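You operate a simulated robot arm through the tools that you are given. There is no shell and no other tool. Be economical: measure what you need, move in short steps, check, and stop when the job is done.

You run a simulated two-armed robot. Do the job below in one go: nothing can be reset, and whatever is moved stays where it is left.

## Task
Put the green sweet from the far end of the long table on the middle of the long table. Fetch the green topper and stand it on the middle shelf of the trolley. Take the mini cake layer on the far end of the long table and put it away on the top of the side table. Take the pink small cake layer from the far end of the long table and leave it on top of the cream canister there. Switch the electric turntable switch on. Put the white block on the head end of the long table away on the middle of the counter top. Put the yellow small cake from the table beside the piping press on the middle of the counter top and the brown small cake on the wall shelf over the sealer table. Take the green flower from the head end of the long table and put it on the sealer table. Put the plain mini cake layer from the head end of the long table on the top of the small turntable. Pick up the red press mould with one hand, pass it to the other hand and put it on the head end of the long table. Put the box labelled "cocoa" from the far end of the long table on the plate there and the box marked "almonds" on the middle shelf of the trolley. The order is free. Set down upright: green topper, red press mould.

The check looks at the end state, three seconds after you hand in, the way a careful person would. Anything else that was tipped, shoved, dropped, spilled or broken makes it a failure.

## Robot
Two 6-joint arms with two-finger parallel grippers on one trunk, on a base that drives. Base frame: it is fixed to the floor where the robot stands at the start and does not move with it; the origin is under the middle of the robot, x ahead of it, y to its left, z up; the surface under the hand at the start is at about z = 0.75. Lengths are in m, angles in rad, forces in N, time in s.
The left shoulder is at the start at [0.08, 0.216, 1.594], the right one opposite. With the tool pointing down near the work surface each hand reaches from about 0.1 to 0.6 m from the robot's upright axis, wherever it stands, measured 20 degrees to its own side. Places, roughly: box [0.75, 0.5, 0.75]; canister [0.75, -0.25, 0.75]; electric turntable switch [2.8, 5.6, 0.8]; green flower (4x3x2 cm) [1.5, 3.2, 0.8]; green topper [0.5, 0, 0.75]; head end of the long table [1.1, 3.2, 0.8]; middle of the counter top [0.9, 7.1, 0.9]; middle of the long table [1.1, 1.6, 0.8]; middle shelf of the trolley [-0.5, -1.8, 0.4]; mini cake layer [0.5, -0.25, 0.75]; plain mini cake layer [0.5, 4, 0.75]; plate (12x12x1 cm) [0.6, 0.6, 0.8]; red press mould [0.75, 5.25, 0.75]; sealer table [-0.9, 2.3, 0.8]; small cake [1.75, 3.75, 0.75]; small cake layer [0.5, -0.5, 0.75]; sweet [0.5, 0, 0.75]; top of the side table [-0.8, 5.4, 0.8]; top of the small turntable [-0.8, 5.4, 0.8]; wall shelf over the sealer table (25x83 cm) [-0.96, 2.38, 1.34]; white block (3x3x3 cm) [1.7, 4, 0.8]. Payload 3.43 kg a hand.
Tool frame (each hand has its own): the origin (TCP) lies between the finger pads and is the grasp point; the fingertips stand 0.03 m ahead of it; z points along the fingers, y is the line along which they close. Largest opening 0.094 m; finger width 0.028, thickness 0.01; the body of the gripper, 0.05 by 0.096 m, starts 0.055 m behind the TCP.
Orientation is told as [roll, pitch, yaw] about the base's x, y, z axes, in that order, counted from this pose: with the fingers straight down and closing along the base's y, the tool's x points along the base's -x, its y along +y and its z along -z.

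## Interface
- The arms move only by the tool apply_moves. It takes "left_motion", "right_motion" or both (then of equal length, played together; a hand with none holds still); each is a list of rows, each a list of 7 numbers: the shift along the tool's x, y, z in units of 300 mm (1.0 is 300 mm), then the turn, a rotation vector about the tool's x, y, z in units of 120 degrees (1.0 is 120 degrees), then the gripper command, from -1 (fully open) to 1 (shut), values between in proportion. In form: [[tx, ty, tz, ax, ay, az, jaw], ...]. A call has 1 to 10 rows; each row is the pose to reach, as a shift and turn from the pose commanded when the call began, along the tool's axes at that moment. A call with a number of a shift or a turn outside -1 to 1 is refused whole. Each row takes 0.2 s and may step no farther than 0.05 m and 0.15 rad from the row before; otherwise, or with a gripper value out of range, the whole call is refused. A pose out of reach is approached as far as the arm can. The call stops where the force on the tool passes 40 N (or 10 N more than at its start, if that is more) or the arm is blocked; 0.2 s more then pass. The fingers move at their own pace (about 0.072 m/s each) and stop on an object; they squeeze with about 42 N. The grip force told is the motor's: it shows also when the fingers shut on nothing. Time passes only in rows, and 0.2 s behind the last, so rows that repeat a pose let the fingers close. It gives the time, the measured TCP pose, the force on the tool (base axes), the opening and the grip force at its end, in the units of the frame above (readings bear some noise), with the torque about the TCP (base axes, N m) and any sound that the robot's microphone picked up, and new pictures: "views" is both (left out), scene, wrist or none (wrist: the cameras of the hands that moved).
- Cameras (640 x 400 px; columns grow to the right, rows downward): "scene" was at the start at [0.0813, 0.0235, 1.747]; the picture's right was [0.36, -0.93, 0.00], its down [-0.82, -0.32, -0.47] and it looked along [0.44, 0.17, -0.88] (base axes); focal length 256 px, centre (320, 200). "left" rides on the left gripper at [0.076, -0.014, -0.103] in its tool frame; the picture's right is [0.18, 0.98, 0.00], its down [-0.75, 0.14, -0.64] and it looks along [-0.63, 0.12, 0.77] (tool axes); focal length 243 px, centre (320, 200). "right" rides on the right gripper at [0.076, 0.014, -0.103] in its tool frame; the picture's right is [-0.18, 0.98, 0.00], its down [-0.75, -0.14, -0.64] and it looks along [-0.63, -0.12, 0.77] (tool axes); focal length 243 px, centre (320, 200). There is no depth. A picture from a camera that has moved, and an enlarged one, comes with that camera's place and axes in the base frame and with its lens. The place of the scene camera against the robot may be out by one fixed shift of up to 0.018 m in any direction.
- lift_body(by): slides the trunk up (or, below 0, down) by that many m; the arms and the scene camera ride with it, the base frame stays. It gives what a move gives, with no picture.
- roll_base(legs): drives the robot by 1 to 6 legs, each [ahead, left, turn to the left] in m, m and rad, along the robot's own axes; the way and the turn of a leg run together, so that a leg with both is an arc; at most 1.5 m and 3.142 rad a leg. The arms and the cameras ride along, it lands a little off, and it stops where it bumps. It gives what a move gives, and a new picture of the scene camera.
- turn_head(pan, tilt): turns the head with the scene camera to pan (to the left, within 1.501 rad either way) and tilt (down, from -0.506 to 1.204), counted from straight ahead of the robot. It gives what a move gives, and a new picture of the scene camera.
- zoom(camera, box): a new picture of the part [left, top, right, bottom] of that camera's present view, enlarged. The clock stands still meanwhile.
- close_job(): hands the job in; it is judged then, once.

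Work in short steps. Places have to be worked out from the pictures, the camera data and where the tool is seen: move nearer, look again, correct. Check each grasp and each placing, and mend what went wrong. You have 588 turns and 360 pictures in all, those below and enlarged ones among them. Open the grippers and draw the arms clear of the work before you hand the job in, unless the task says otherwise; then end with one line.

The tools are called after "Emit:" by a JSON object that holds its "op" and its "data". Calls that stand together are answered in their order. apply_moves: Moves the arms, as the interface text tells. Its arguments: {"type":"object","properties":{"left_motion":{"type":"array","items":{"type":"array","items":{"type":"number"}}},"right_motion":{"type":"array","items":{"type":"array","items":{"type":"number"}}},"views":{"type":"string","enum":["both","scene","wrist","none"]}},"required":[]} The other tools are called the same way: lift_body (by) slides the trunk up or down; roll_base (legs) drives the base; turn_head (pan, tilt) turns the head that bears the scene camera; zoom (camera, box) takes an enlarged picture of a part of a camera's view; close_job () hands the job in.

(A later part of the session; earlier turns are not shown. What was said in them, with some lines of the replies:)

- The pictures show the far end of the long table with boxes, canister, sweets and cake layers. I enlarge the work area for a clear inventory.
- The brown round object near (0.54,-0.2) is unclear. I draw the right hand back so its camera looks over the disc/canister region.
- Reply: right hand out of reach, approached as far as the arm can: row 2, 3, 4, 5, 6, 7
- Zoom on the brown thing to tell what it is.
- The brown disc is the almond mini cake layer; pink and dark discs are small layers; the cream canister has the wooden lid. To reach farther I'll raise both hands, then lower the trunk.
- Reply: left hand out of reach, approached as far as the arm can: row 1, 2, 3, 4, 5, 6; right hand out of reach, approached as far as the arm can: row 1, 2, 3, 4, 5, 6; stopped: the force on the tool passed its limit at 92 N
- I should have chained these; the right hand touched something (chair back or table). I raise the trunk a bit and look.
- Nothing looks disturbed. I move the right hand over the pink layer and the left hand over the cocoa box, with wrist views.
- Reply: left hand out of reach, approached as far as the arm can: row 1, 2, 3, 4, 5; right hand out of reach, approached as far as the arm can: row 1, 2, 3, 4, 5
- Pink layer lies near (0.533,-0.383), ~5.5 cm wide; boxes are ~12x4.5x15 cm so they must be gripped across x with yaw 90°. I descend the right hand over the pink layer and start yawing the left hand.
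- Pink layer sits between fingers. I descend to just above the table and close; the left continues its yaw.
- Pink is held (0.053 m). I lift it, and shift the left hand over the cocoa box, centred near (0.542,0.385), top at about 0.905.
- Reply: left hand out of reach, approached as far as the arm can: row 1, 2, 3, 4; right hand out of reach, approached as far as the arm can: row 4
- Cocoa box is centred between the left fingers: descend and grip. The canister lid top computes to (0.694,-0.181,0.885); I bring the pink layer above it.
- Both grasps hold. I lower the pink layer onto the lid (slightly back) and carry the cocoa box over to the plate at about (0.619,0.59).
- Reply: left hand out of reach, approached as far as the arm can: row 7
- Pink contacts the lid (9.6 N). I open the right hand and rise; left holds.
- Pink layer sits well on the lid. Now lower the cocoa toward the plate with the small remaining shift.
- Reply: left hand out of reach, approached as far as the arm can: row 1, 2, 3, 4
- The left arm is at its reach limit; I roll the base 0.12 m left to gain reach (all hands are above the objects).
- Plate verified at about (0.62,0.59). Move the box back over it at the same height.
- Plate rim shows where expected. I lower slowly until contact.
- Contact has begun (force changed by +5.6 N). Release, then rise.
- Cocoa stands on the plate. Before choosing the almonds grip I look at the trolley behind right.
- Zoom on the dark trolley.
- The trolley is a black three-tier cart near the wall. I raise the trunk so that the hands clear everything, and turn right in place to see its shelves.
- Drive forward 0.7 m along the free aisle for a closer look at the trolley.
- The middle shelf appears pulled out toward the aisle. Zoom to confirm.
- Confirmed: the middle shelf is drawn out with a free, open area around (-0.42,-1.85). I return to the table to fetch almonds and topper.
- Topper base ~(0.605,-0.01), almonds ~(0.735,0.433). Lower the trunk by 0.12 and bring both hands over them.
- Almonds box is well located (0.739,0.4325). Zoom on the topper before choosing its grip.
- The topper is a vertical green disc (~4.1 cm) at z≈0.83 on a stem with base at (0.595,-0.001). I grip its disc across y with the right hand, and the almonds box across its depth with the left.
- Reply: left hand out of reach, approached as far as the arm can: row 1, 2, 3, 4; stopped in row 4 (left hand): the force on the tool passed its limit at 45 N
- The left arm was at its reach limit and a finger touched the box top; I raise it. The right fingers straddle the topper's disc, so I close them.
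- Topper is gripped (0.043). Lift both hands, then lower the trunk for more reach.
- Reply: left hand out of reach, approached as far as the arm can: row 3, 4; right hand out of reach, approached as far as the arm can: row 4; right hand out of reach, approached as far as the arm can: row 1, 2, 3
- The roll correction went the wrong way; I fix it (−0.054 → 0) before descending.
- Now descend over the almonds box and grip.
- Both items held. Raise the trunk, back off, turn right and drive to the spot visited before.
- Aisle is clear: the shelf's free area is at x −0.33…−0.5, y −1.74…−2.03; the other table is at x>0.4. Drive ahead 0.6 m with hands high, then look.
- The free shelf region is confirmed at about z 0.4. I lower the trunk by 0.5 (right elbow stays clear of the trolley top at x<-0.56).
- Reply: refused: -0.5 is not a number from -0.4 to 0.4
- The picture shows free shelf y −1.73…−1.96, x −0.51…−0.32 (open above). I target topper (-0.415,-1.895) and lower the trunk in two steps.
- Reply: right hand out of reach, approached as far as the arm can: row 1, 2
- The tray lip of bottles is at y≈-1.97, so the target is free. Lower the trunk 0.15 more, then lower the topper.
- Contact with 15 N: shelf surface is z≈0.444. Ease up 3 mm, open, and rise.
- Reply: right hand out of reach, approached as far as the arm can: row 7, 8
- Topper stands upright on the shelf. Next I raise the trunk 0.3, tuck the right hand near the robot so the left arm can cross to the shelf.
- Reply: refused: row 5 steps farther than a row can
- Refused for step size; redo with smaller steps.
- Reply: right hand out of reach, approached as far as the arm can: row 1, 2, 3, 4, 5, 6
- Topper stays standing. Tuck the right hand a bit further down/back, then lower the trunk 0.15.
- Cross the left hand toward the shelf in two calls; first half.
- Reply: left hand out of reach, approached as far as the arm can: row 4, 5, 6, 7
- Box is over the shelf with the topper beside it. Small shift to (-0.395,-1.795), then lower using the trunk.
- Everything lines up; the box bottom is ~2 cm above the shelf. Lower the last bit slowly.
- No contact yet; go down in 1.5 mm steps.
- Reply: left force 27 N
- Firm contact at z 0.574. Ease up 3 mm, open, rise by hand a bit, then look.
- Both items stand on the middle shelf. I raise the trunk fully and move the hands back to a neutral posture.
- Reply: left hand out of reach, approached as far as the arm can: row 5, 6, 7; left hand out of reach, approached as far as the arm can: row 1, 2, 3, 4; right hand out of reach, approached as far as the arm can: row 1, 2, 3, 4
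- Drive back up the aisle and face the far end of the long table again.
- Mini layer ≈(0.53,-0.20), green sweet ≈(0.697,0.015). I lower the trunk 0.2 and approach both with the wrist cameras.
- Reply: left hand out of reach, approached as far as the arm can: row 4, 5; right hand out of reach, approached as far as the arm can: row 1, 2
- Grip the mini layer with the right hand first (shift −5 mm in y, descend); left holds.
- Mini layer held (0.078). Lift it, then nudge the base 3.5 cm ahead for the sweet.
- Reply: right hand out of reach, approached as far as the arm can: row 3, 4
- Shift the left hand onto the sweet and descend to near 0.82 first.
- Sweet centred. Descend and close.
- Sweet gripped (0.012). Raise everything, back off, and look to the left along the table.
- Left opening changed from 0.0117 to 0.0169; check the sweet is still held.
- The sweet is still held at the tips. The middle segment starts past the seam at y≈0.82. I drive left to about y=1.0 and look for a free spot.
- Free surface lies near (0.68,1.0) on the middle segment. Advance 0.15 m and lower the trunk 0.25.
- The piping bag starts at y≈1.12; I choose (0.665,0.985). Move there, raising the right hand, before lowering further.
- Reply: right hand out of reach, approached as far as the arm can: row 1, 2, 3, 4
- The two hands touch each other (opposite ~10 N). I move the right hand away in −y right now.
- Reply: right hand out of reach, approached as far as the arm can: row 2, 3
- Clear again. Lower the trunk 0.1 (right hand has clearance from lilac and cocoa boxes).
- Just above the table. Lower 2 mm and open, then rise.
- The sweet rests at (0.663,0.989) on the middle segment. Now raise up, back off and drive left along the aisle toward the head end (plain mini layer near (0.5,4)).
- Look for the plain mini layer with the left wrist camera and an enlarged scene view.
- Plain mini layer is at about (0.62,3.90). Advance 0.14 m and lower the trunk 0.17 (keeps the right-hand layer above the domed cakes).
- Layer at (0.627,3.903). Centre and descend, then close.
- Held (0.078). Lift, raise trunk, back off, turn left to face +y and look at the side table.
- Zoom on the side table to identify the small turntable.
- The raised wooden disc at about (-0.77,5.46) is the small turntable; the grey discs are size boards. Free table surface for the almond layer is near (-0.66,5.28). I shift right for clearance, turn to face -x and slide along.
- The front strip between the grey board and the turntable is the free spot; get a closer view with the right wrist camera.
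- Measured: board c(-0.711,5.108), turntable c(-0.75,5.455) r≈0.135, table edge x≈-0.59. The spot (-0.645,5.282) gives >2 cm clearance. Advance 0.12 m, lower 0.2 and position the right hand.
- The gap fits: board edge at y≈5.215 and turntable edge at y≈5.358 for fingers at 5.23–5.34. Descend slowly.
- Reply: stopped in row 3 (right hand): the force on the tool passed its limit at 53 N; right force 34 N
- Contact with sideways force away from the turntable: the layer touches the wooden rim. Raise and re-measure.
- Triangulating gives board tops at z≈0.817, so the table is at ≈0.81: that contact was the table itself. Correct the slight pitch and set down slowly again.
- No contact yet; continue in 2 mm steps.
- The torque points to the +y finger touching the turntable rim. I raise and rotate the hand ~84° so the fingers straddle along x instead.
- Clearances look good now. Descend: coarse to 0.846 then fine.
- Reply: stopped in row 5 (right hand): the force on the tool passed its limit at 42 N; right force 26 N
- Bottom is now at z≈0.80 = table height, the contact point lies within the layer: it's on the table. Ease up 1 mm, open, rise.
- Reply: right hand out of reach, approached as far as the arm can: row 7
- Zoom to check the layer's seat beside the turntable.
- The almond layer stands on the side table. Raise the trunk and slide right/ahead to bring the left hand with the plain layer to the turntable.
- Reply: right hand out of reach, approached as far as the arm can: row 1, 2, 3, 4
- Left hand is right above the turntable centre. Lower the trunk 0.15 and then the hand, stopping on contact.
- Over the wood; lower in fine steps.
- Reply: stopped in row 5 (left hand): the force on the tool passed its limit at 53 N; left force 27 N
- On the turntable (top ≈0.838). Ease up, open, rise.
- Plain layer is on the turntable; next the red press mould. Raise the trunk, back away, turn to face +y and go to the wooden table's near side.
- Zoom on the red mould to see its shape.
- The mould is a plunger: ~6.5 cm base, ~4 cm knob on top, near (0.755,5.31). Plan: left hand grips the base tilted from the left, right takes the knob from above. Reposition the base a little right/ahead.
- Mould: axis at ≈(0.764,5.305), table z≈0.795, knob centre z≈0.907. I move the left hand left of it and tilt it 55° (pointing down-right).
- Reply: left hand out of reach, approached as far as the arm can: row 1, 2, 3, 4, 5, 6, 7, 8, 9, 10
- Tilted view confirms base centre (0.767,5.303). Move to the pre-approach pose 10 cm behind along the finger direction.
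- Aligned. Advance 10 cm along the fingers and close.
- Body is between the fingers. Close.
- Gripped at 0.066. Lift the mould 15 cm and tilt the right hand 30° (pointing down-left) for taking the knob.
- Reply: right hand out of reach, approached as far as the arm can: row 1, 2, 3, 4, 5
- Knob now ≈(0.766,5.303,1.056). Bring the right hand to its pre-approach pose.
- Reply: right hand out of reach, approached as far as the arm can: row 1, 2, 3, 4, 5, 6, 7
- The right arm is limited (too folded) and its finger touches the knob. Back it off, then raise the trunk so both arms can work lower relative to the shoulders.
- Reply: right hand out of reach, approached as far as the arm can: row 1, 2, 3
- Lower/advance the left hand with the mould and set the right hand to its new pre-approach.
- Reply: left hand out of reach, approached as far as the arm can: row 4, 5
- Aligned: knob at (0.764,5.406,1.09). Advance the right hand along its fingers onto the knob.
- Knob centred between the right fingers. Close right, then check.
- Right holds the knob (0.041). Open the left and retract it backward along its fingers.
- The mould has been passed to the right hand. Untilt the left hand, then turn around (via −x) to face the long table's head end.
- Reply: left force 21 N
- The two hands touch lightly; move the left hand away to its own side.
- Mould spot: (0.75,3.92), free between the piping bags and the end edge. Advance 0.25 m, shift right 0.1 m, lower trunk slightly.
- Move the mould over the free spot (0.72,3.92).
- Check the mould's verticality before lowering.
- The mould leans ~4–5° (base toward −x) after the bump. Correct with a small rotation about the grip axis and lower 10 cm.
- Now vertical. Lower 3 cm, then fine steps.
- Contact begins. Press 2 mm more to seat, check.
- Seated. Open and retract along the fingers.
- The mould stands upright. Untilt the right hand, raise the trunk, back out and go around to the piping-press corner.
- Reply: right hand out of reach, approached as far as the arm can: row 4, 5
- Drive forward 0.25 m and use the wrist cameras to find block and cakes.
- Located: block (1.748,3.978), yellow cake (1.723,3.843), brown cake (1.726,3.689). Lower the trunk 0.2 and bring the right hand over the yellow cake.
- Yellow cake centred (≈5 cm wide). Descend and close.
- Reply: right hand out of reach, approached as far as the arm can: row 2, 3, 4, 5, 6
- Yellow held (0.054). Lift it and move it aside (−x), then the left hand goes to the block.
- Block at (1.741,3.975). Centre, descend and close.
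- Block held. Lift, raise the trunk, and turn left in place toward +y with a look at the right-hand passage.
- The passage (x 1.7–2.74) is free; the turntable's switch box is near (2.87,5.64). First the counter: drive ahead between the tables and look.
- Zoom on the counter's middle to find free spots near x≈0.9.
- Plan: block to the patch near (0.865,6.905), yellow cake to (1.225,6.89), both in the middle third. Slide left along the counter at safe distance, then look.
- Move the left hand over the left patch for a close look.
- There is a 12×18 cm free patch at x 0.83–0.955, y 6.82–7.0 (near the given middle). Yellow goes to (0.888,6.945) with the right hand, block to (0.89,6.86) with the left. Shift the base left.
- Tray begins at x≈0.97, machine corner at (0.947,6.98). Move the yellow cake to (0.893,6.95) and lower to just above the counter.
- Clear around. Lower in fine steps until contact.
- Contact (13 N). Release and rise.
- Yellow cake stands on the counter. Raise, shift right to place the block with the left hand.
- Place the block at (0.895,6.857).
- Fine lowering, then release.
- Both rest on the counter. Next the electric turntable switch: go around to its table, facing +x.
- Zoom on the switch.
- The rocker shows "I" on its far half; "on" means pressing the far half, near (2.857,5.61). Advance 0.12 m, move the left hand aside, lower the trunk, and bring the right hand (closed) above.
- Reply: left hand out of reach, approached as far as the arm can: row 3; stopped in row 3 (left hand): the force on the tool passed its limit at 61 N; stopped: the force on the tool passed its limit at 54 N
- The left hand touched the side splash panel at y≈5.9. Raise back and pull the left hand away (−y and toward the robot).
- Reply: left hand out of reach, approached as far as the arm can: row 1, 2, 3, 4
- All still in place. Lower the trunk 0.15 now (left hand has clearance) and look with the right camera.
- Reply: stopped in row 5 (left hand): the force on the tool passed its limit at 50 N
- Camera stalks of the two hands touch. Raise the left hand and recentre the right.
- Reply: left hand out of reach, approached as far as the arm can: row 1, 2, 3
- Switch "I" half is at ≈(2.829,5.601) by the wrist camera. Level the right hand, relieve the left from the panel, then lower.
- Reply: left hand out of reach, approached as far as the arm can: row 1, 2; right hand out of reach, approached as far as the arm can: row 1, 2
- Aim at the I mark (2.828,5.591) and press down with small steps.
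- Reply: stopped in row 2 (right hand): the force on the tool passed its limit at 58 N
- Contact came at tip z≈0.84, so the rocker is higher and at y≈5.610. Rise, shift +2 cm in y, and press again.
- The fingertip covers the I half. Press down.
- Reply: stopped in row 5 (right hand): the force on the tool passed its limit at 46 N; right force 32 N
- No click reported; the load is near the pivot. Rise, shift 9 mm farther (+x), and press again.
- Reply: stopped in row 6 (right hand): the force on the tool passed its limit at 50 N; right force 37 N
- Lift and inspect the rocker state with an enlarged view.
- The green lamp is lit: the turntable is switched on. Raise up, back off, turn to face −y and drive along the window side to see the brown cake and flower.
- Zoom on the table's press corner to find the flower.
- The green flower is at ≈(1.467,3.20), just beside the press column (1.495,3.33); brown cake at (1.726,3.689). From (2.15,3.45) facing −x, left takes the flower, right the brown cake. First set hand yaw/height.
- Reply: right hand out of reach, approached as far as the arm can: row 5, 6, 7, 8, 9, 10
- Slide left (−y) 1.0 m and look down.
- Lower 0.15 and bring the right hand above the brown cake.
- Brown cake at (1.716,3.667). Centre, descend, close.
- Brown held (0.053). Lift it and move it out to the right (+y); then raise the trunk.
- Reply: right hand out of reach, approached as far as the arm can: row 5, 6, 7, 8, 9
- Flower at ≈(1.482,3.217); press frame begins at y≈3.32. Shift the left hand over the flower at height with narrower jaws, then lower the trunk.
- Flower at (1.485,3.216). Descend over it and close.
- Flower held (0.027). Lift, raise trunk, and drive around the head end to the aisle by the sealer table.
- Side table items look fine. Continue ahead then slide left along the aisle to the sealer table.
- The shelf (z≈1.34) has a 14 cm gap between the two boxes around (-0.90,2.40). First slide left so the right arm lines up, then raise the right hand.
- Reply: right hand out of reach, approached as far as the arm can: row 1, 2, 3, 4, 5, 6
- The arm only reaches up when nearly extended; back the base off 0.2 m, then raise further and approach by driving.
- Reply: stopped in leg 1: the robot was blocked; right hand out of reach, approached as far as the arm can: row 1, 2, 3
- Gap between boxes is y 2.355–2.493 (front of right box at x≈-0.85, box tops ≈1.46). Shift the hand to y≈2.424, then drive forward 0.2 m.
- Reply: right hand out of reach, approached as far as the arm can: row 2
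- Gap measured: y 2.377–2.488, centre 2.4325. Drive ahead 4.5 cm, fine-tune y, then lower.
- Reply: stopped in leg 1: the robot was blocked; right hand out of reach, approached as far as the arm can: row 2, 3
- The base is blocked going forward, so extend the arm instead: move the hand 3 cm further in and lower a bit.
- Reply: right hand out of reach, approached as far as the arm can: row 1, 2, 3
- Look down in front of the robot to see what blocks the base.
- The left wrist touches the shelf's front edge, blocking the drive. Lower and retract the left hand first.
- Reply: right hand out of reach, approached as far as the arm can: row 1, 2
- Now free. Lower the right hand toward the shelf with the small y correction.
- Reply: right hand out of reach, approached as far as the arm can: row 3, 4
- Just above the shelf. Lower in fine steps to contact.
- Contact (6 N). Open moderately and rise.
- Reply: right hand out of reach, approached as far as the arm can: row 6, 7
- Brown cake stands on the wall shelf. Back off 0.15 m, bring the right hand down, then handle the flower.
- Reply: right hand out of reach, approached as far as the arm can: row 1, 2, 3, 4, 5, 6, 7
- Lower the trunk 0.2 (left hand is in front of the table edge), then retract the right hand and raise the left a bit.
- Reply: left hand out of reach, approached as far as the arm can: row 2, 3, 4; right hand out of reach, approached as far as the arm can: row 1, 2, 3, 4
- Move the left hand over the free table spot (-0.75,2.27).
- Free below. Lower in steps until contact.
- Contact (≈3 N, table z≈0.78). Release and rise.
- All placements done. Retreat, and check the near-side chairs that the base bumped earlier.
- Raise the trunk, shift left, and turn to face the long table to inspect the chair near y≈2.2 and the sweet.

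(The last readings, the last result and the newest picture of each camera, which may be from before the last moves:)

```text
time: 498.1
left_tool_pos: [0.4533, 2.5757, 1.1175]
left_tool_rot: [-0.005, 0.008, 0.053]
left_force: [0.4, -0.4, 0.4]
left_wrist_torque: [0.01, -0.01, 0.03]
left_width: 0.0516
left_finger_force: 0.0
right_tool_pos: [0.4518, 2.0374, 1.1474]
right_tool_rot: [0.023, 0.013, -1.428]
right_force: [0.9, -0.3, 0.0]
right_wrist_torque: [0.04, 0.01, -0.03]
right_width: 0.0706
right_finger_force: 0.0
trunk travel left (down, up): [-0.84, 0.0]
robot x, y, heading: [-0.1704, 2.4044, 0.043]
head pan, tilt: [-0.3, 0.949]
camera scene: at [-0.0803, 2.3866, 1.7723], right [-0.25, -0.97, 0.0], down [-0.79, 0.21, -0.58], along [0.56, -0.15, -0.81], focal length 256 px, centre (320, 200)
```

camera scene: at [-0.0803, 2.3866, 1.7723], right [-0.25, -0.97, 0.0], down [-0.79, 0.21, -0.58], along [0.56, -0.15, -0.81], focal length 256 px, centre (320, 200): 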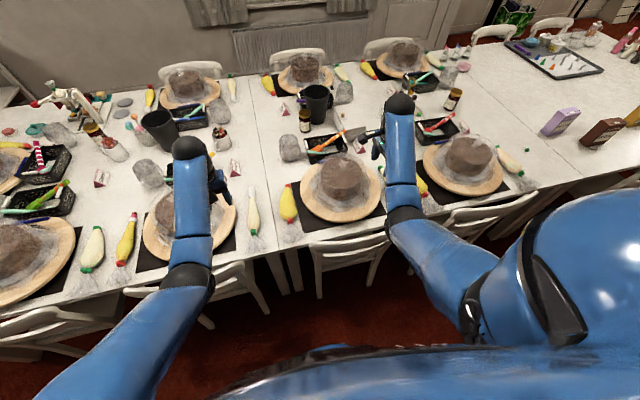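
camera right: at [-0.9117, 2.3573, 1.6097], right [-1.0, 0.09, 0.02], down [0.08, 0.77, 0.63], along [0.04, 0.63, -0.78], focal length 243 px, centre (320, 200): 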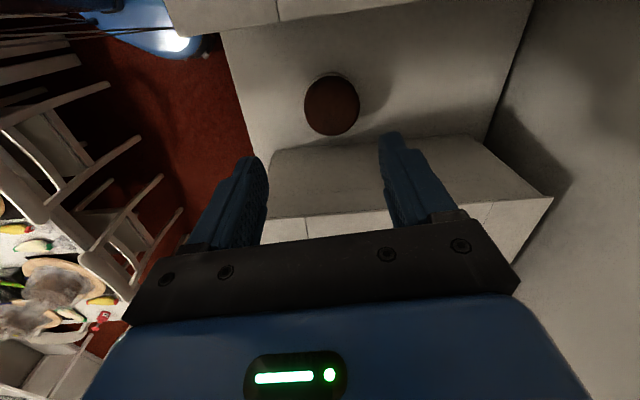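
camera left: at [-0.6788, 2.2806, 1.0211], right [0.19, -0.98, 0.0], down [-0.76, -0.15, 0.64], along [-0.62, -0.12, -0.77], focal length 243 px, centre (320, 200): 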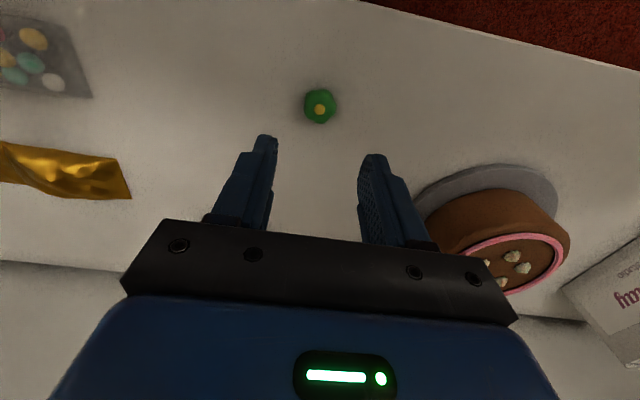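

Chairs and objects stand undisturbed (sweet, cocoa on plate visible). Turn the arms into the free aisle and open both grippers.

Emit:
{"op": "roll_base", "data": {"legs": [[-0.05, 0, 0], [0, 0, 1.54]]}}

Emit:
{"op": "apply_moves", "data": {"left_motion": [[0, 0, 0, 0, 0, 0, -1], [0, 0, 0, 0, 0, 0, -1], [0, 0, 0, 0, 0, 0, -1]], "right_motion": [[0, 0, 0, 0, 0, 0, -1], [0, 0, 0, 0, 0, 0, -1], [0, 0, 0, 0, 0, 0, -1]], "views": "scene"}}

Emit:
{"op": "turn_head", "data": {"pan": 0.9, "tilt": 0.5}}

```text
time: 502.8
left_tool_pos: [-0.3844, 3.0294, 1.1177]
left_tool_rot: [-0.005, 0.007, 1.609]
left_force: [-0.8, 0.3, -0.3]
left_wrist_torque: [-0.02, 0.02, 0.03]
left_width: 0.0517
left_finger_force: 0.0
right_tool_pos: [0.1552, 3.0196, 1.1474]
right_tool_rot: [0.023, 0.014, 0.128]
right_force: [0.4, 0.5, 0.4]
right_wrist_torque: [0.01, -0.03, 0.02]
right_width: 0.0705
right_finger_force: 0.1
trunk travel left (down, up): [-0.84, 0.0]
robot x, y, heading: [-0.2234, 2.4035, 1.597]
head pan, tilt: [-0.3, 0.949]
camera scene: at [-0.2118, 2.502, 1.7723], right [0.96, -0.27, 0.0], down [-0.22, -0.78, -0.58], along [0.16, 0.56, -0.81], focal length 256 px, centre (320, 200)
```

scene: 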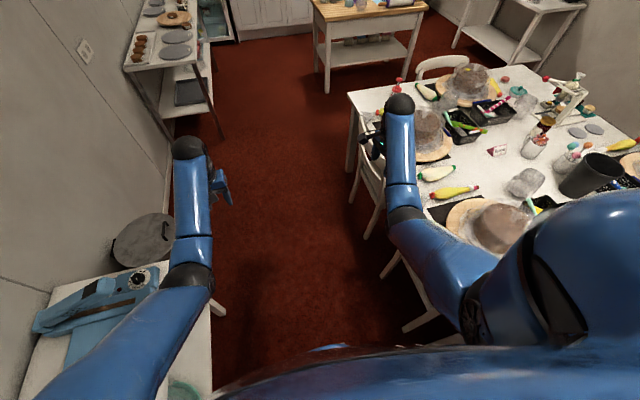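

```text
time: 503.6
left_tool_pos: [-0.3842, 3.0304, 1.1186]
left_tool_rot: [-0.004, 0.008, 1.609]
left_force: [-0.5, -0.2, -0.1]
left_wrist_torque: [0.01, 0.03, -0.02]
left_width: 0.094
left_finger_force: 0.1
right_tool_pos: [0.1546, 3.0204, 1.1475]
right_tool_rot: [0.024, 0.012, 0.128]
right_force: [-1.1, -0.8, -0.7]
right_wrist_torque: [-0.01, -0.04, 0.0]
right_width: 0.094
right_finger_force: 0.0
trunk travel left (down, up): [-0.84, 0.0]
robot x, y, heading: [-0.2255, 2.3996, 1.595]
head pan, tilt: [-0.3, 0.949]
camera scene: at [-0.2125, 2.502, 1.7723], right [0.96, -0.27, 0.0], down [-0.22, -0.78, -0.58], along [0.16, 0.56, -0.81], focal length 256 px, centre (320, 200)
```

scene: 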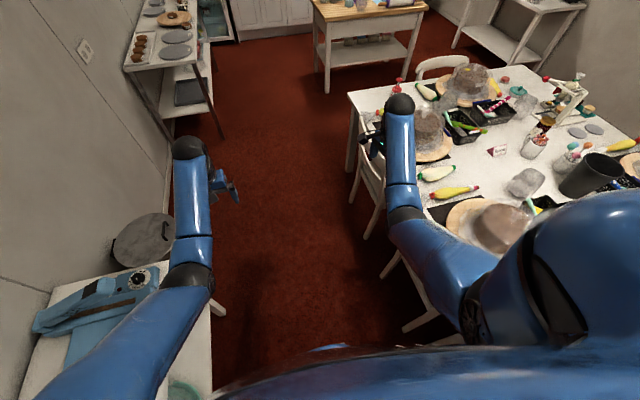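

```text
time: 505.0
left_tool_pos: [-0.384, 3.0294, 1.1178]
left_tool_rot: [-0.006, 0.007, 1.609]
left_force: [0.5, 0.0, 1.2]
left_wrist_torque: [-0.01, -0.05, -0.02]
left_width: 0.0941
left_finger_force: 0.0
right_tool_pos: [0.1554, 3.0197, 1.1475]
right_tool_rot: [0.022, 0.011, 0.127]
right_force: [0.1, -0.3, 0.7]
right_wrist_torque: [-0.01, 0.0, -0.02]
right_width: 0.0941
right_finger_force: 0.0
trunk travel left (down, up): [-0.84, 0.0]
robot x, y, heading: [-0.2217, 2.4014, 1.598]
head pan, tilt: [0.901, 0.499]
camera scene: at [-0.3049, 2.4866, 1.8098], right [0.6, 0.8, 0.0], down [0.38, -0.29, -0.88], along [-0.7, 0.53, -0.48], focal length 256 px, centre (320, 200)
```

scene: 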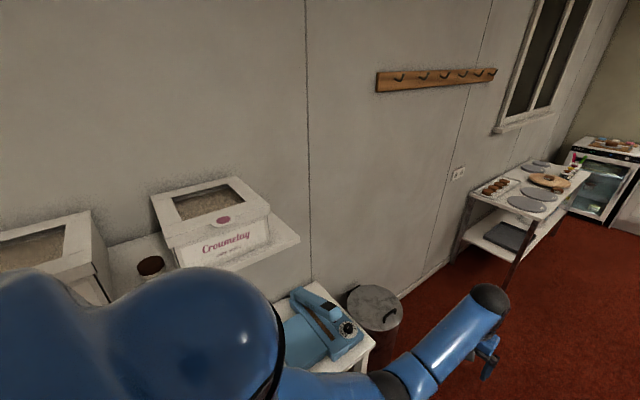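

Last check: zoom on the side table.

Emit:
{"op": "zoom", "data": {"camera": "scene", "box": [460, 140, 620, 240]}}

```text
4.00 times, centred on (540, 190) of scene
camera zoom: at [-0.3049, 2.4866, 1.8098], right [0.6, 0.8, 0.0], down [0.38, -0.29, -0.88], along [-0.7, 0.53, -0.48], focal length 1023 px, centre (-560, 240)
```

zoom: 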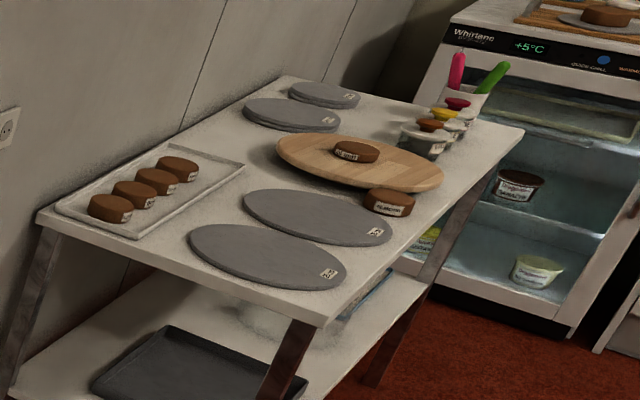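

Every item stands where it was asked for, both grippers are open and the arms are clear. Handing in.

Emit:
{"op": "close_job", "data": {}}

```text
The job is handed in.
```

All the moves you asked for are done and the job is handed in. The turntable's lamp is lit, the mould was passed from the left hand to the right, and the topper and mould stood upright when I set them down. One chair beside the long table took a light bump from the base, and a gripper pressed on the turntable table's side panel. Both still looked in place.
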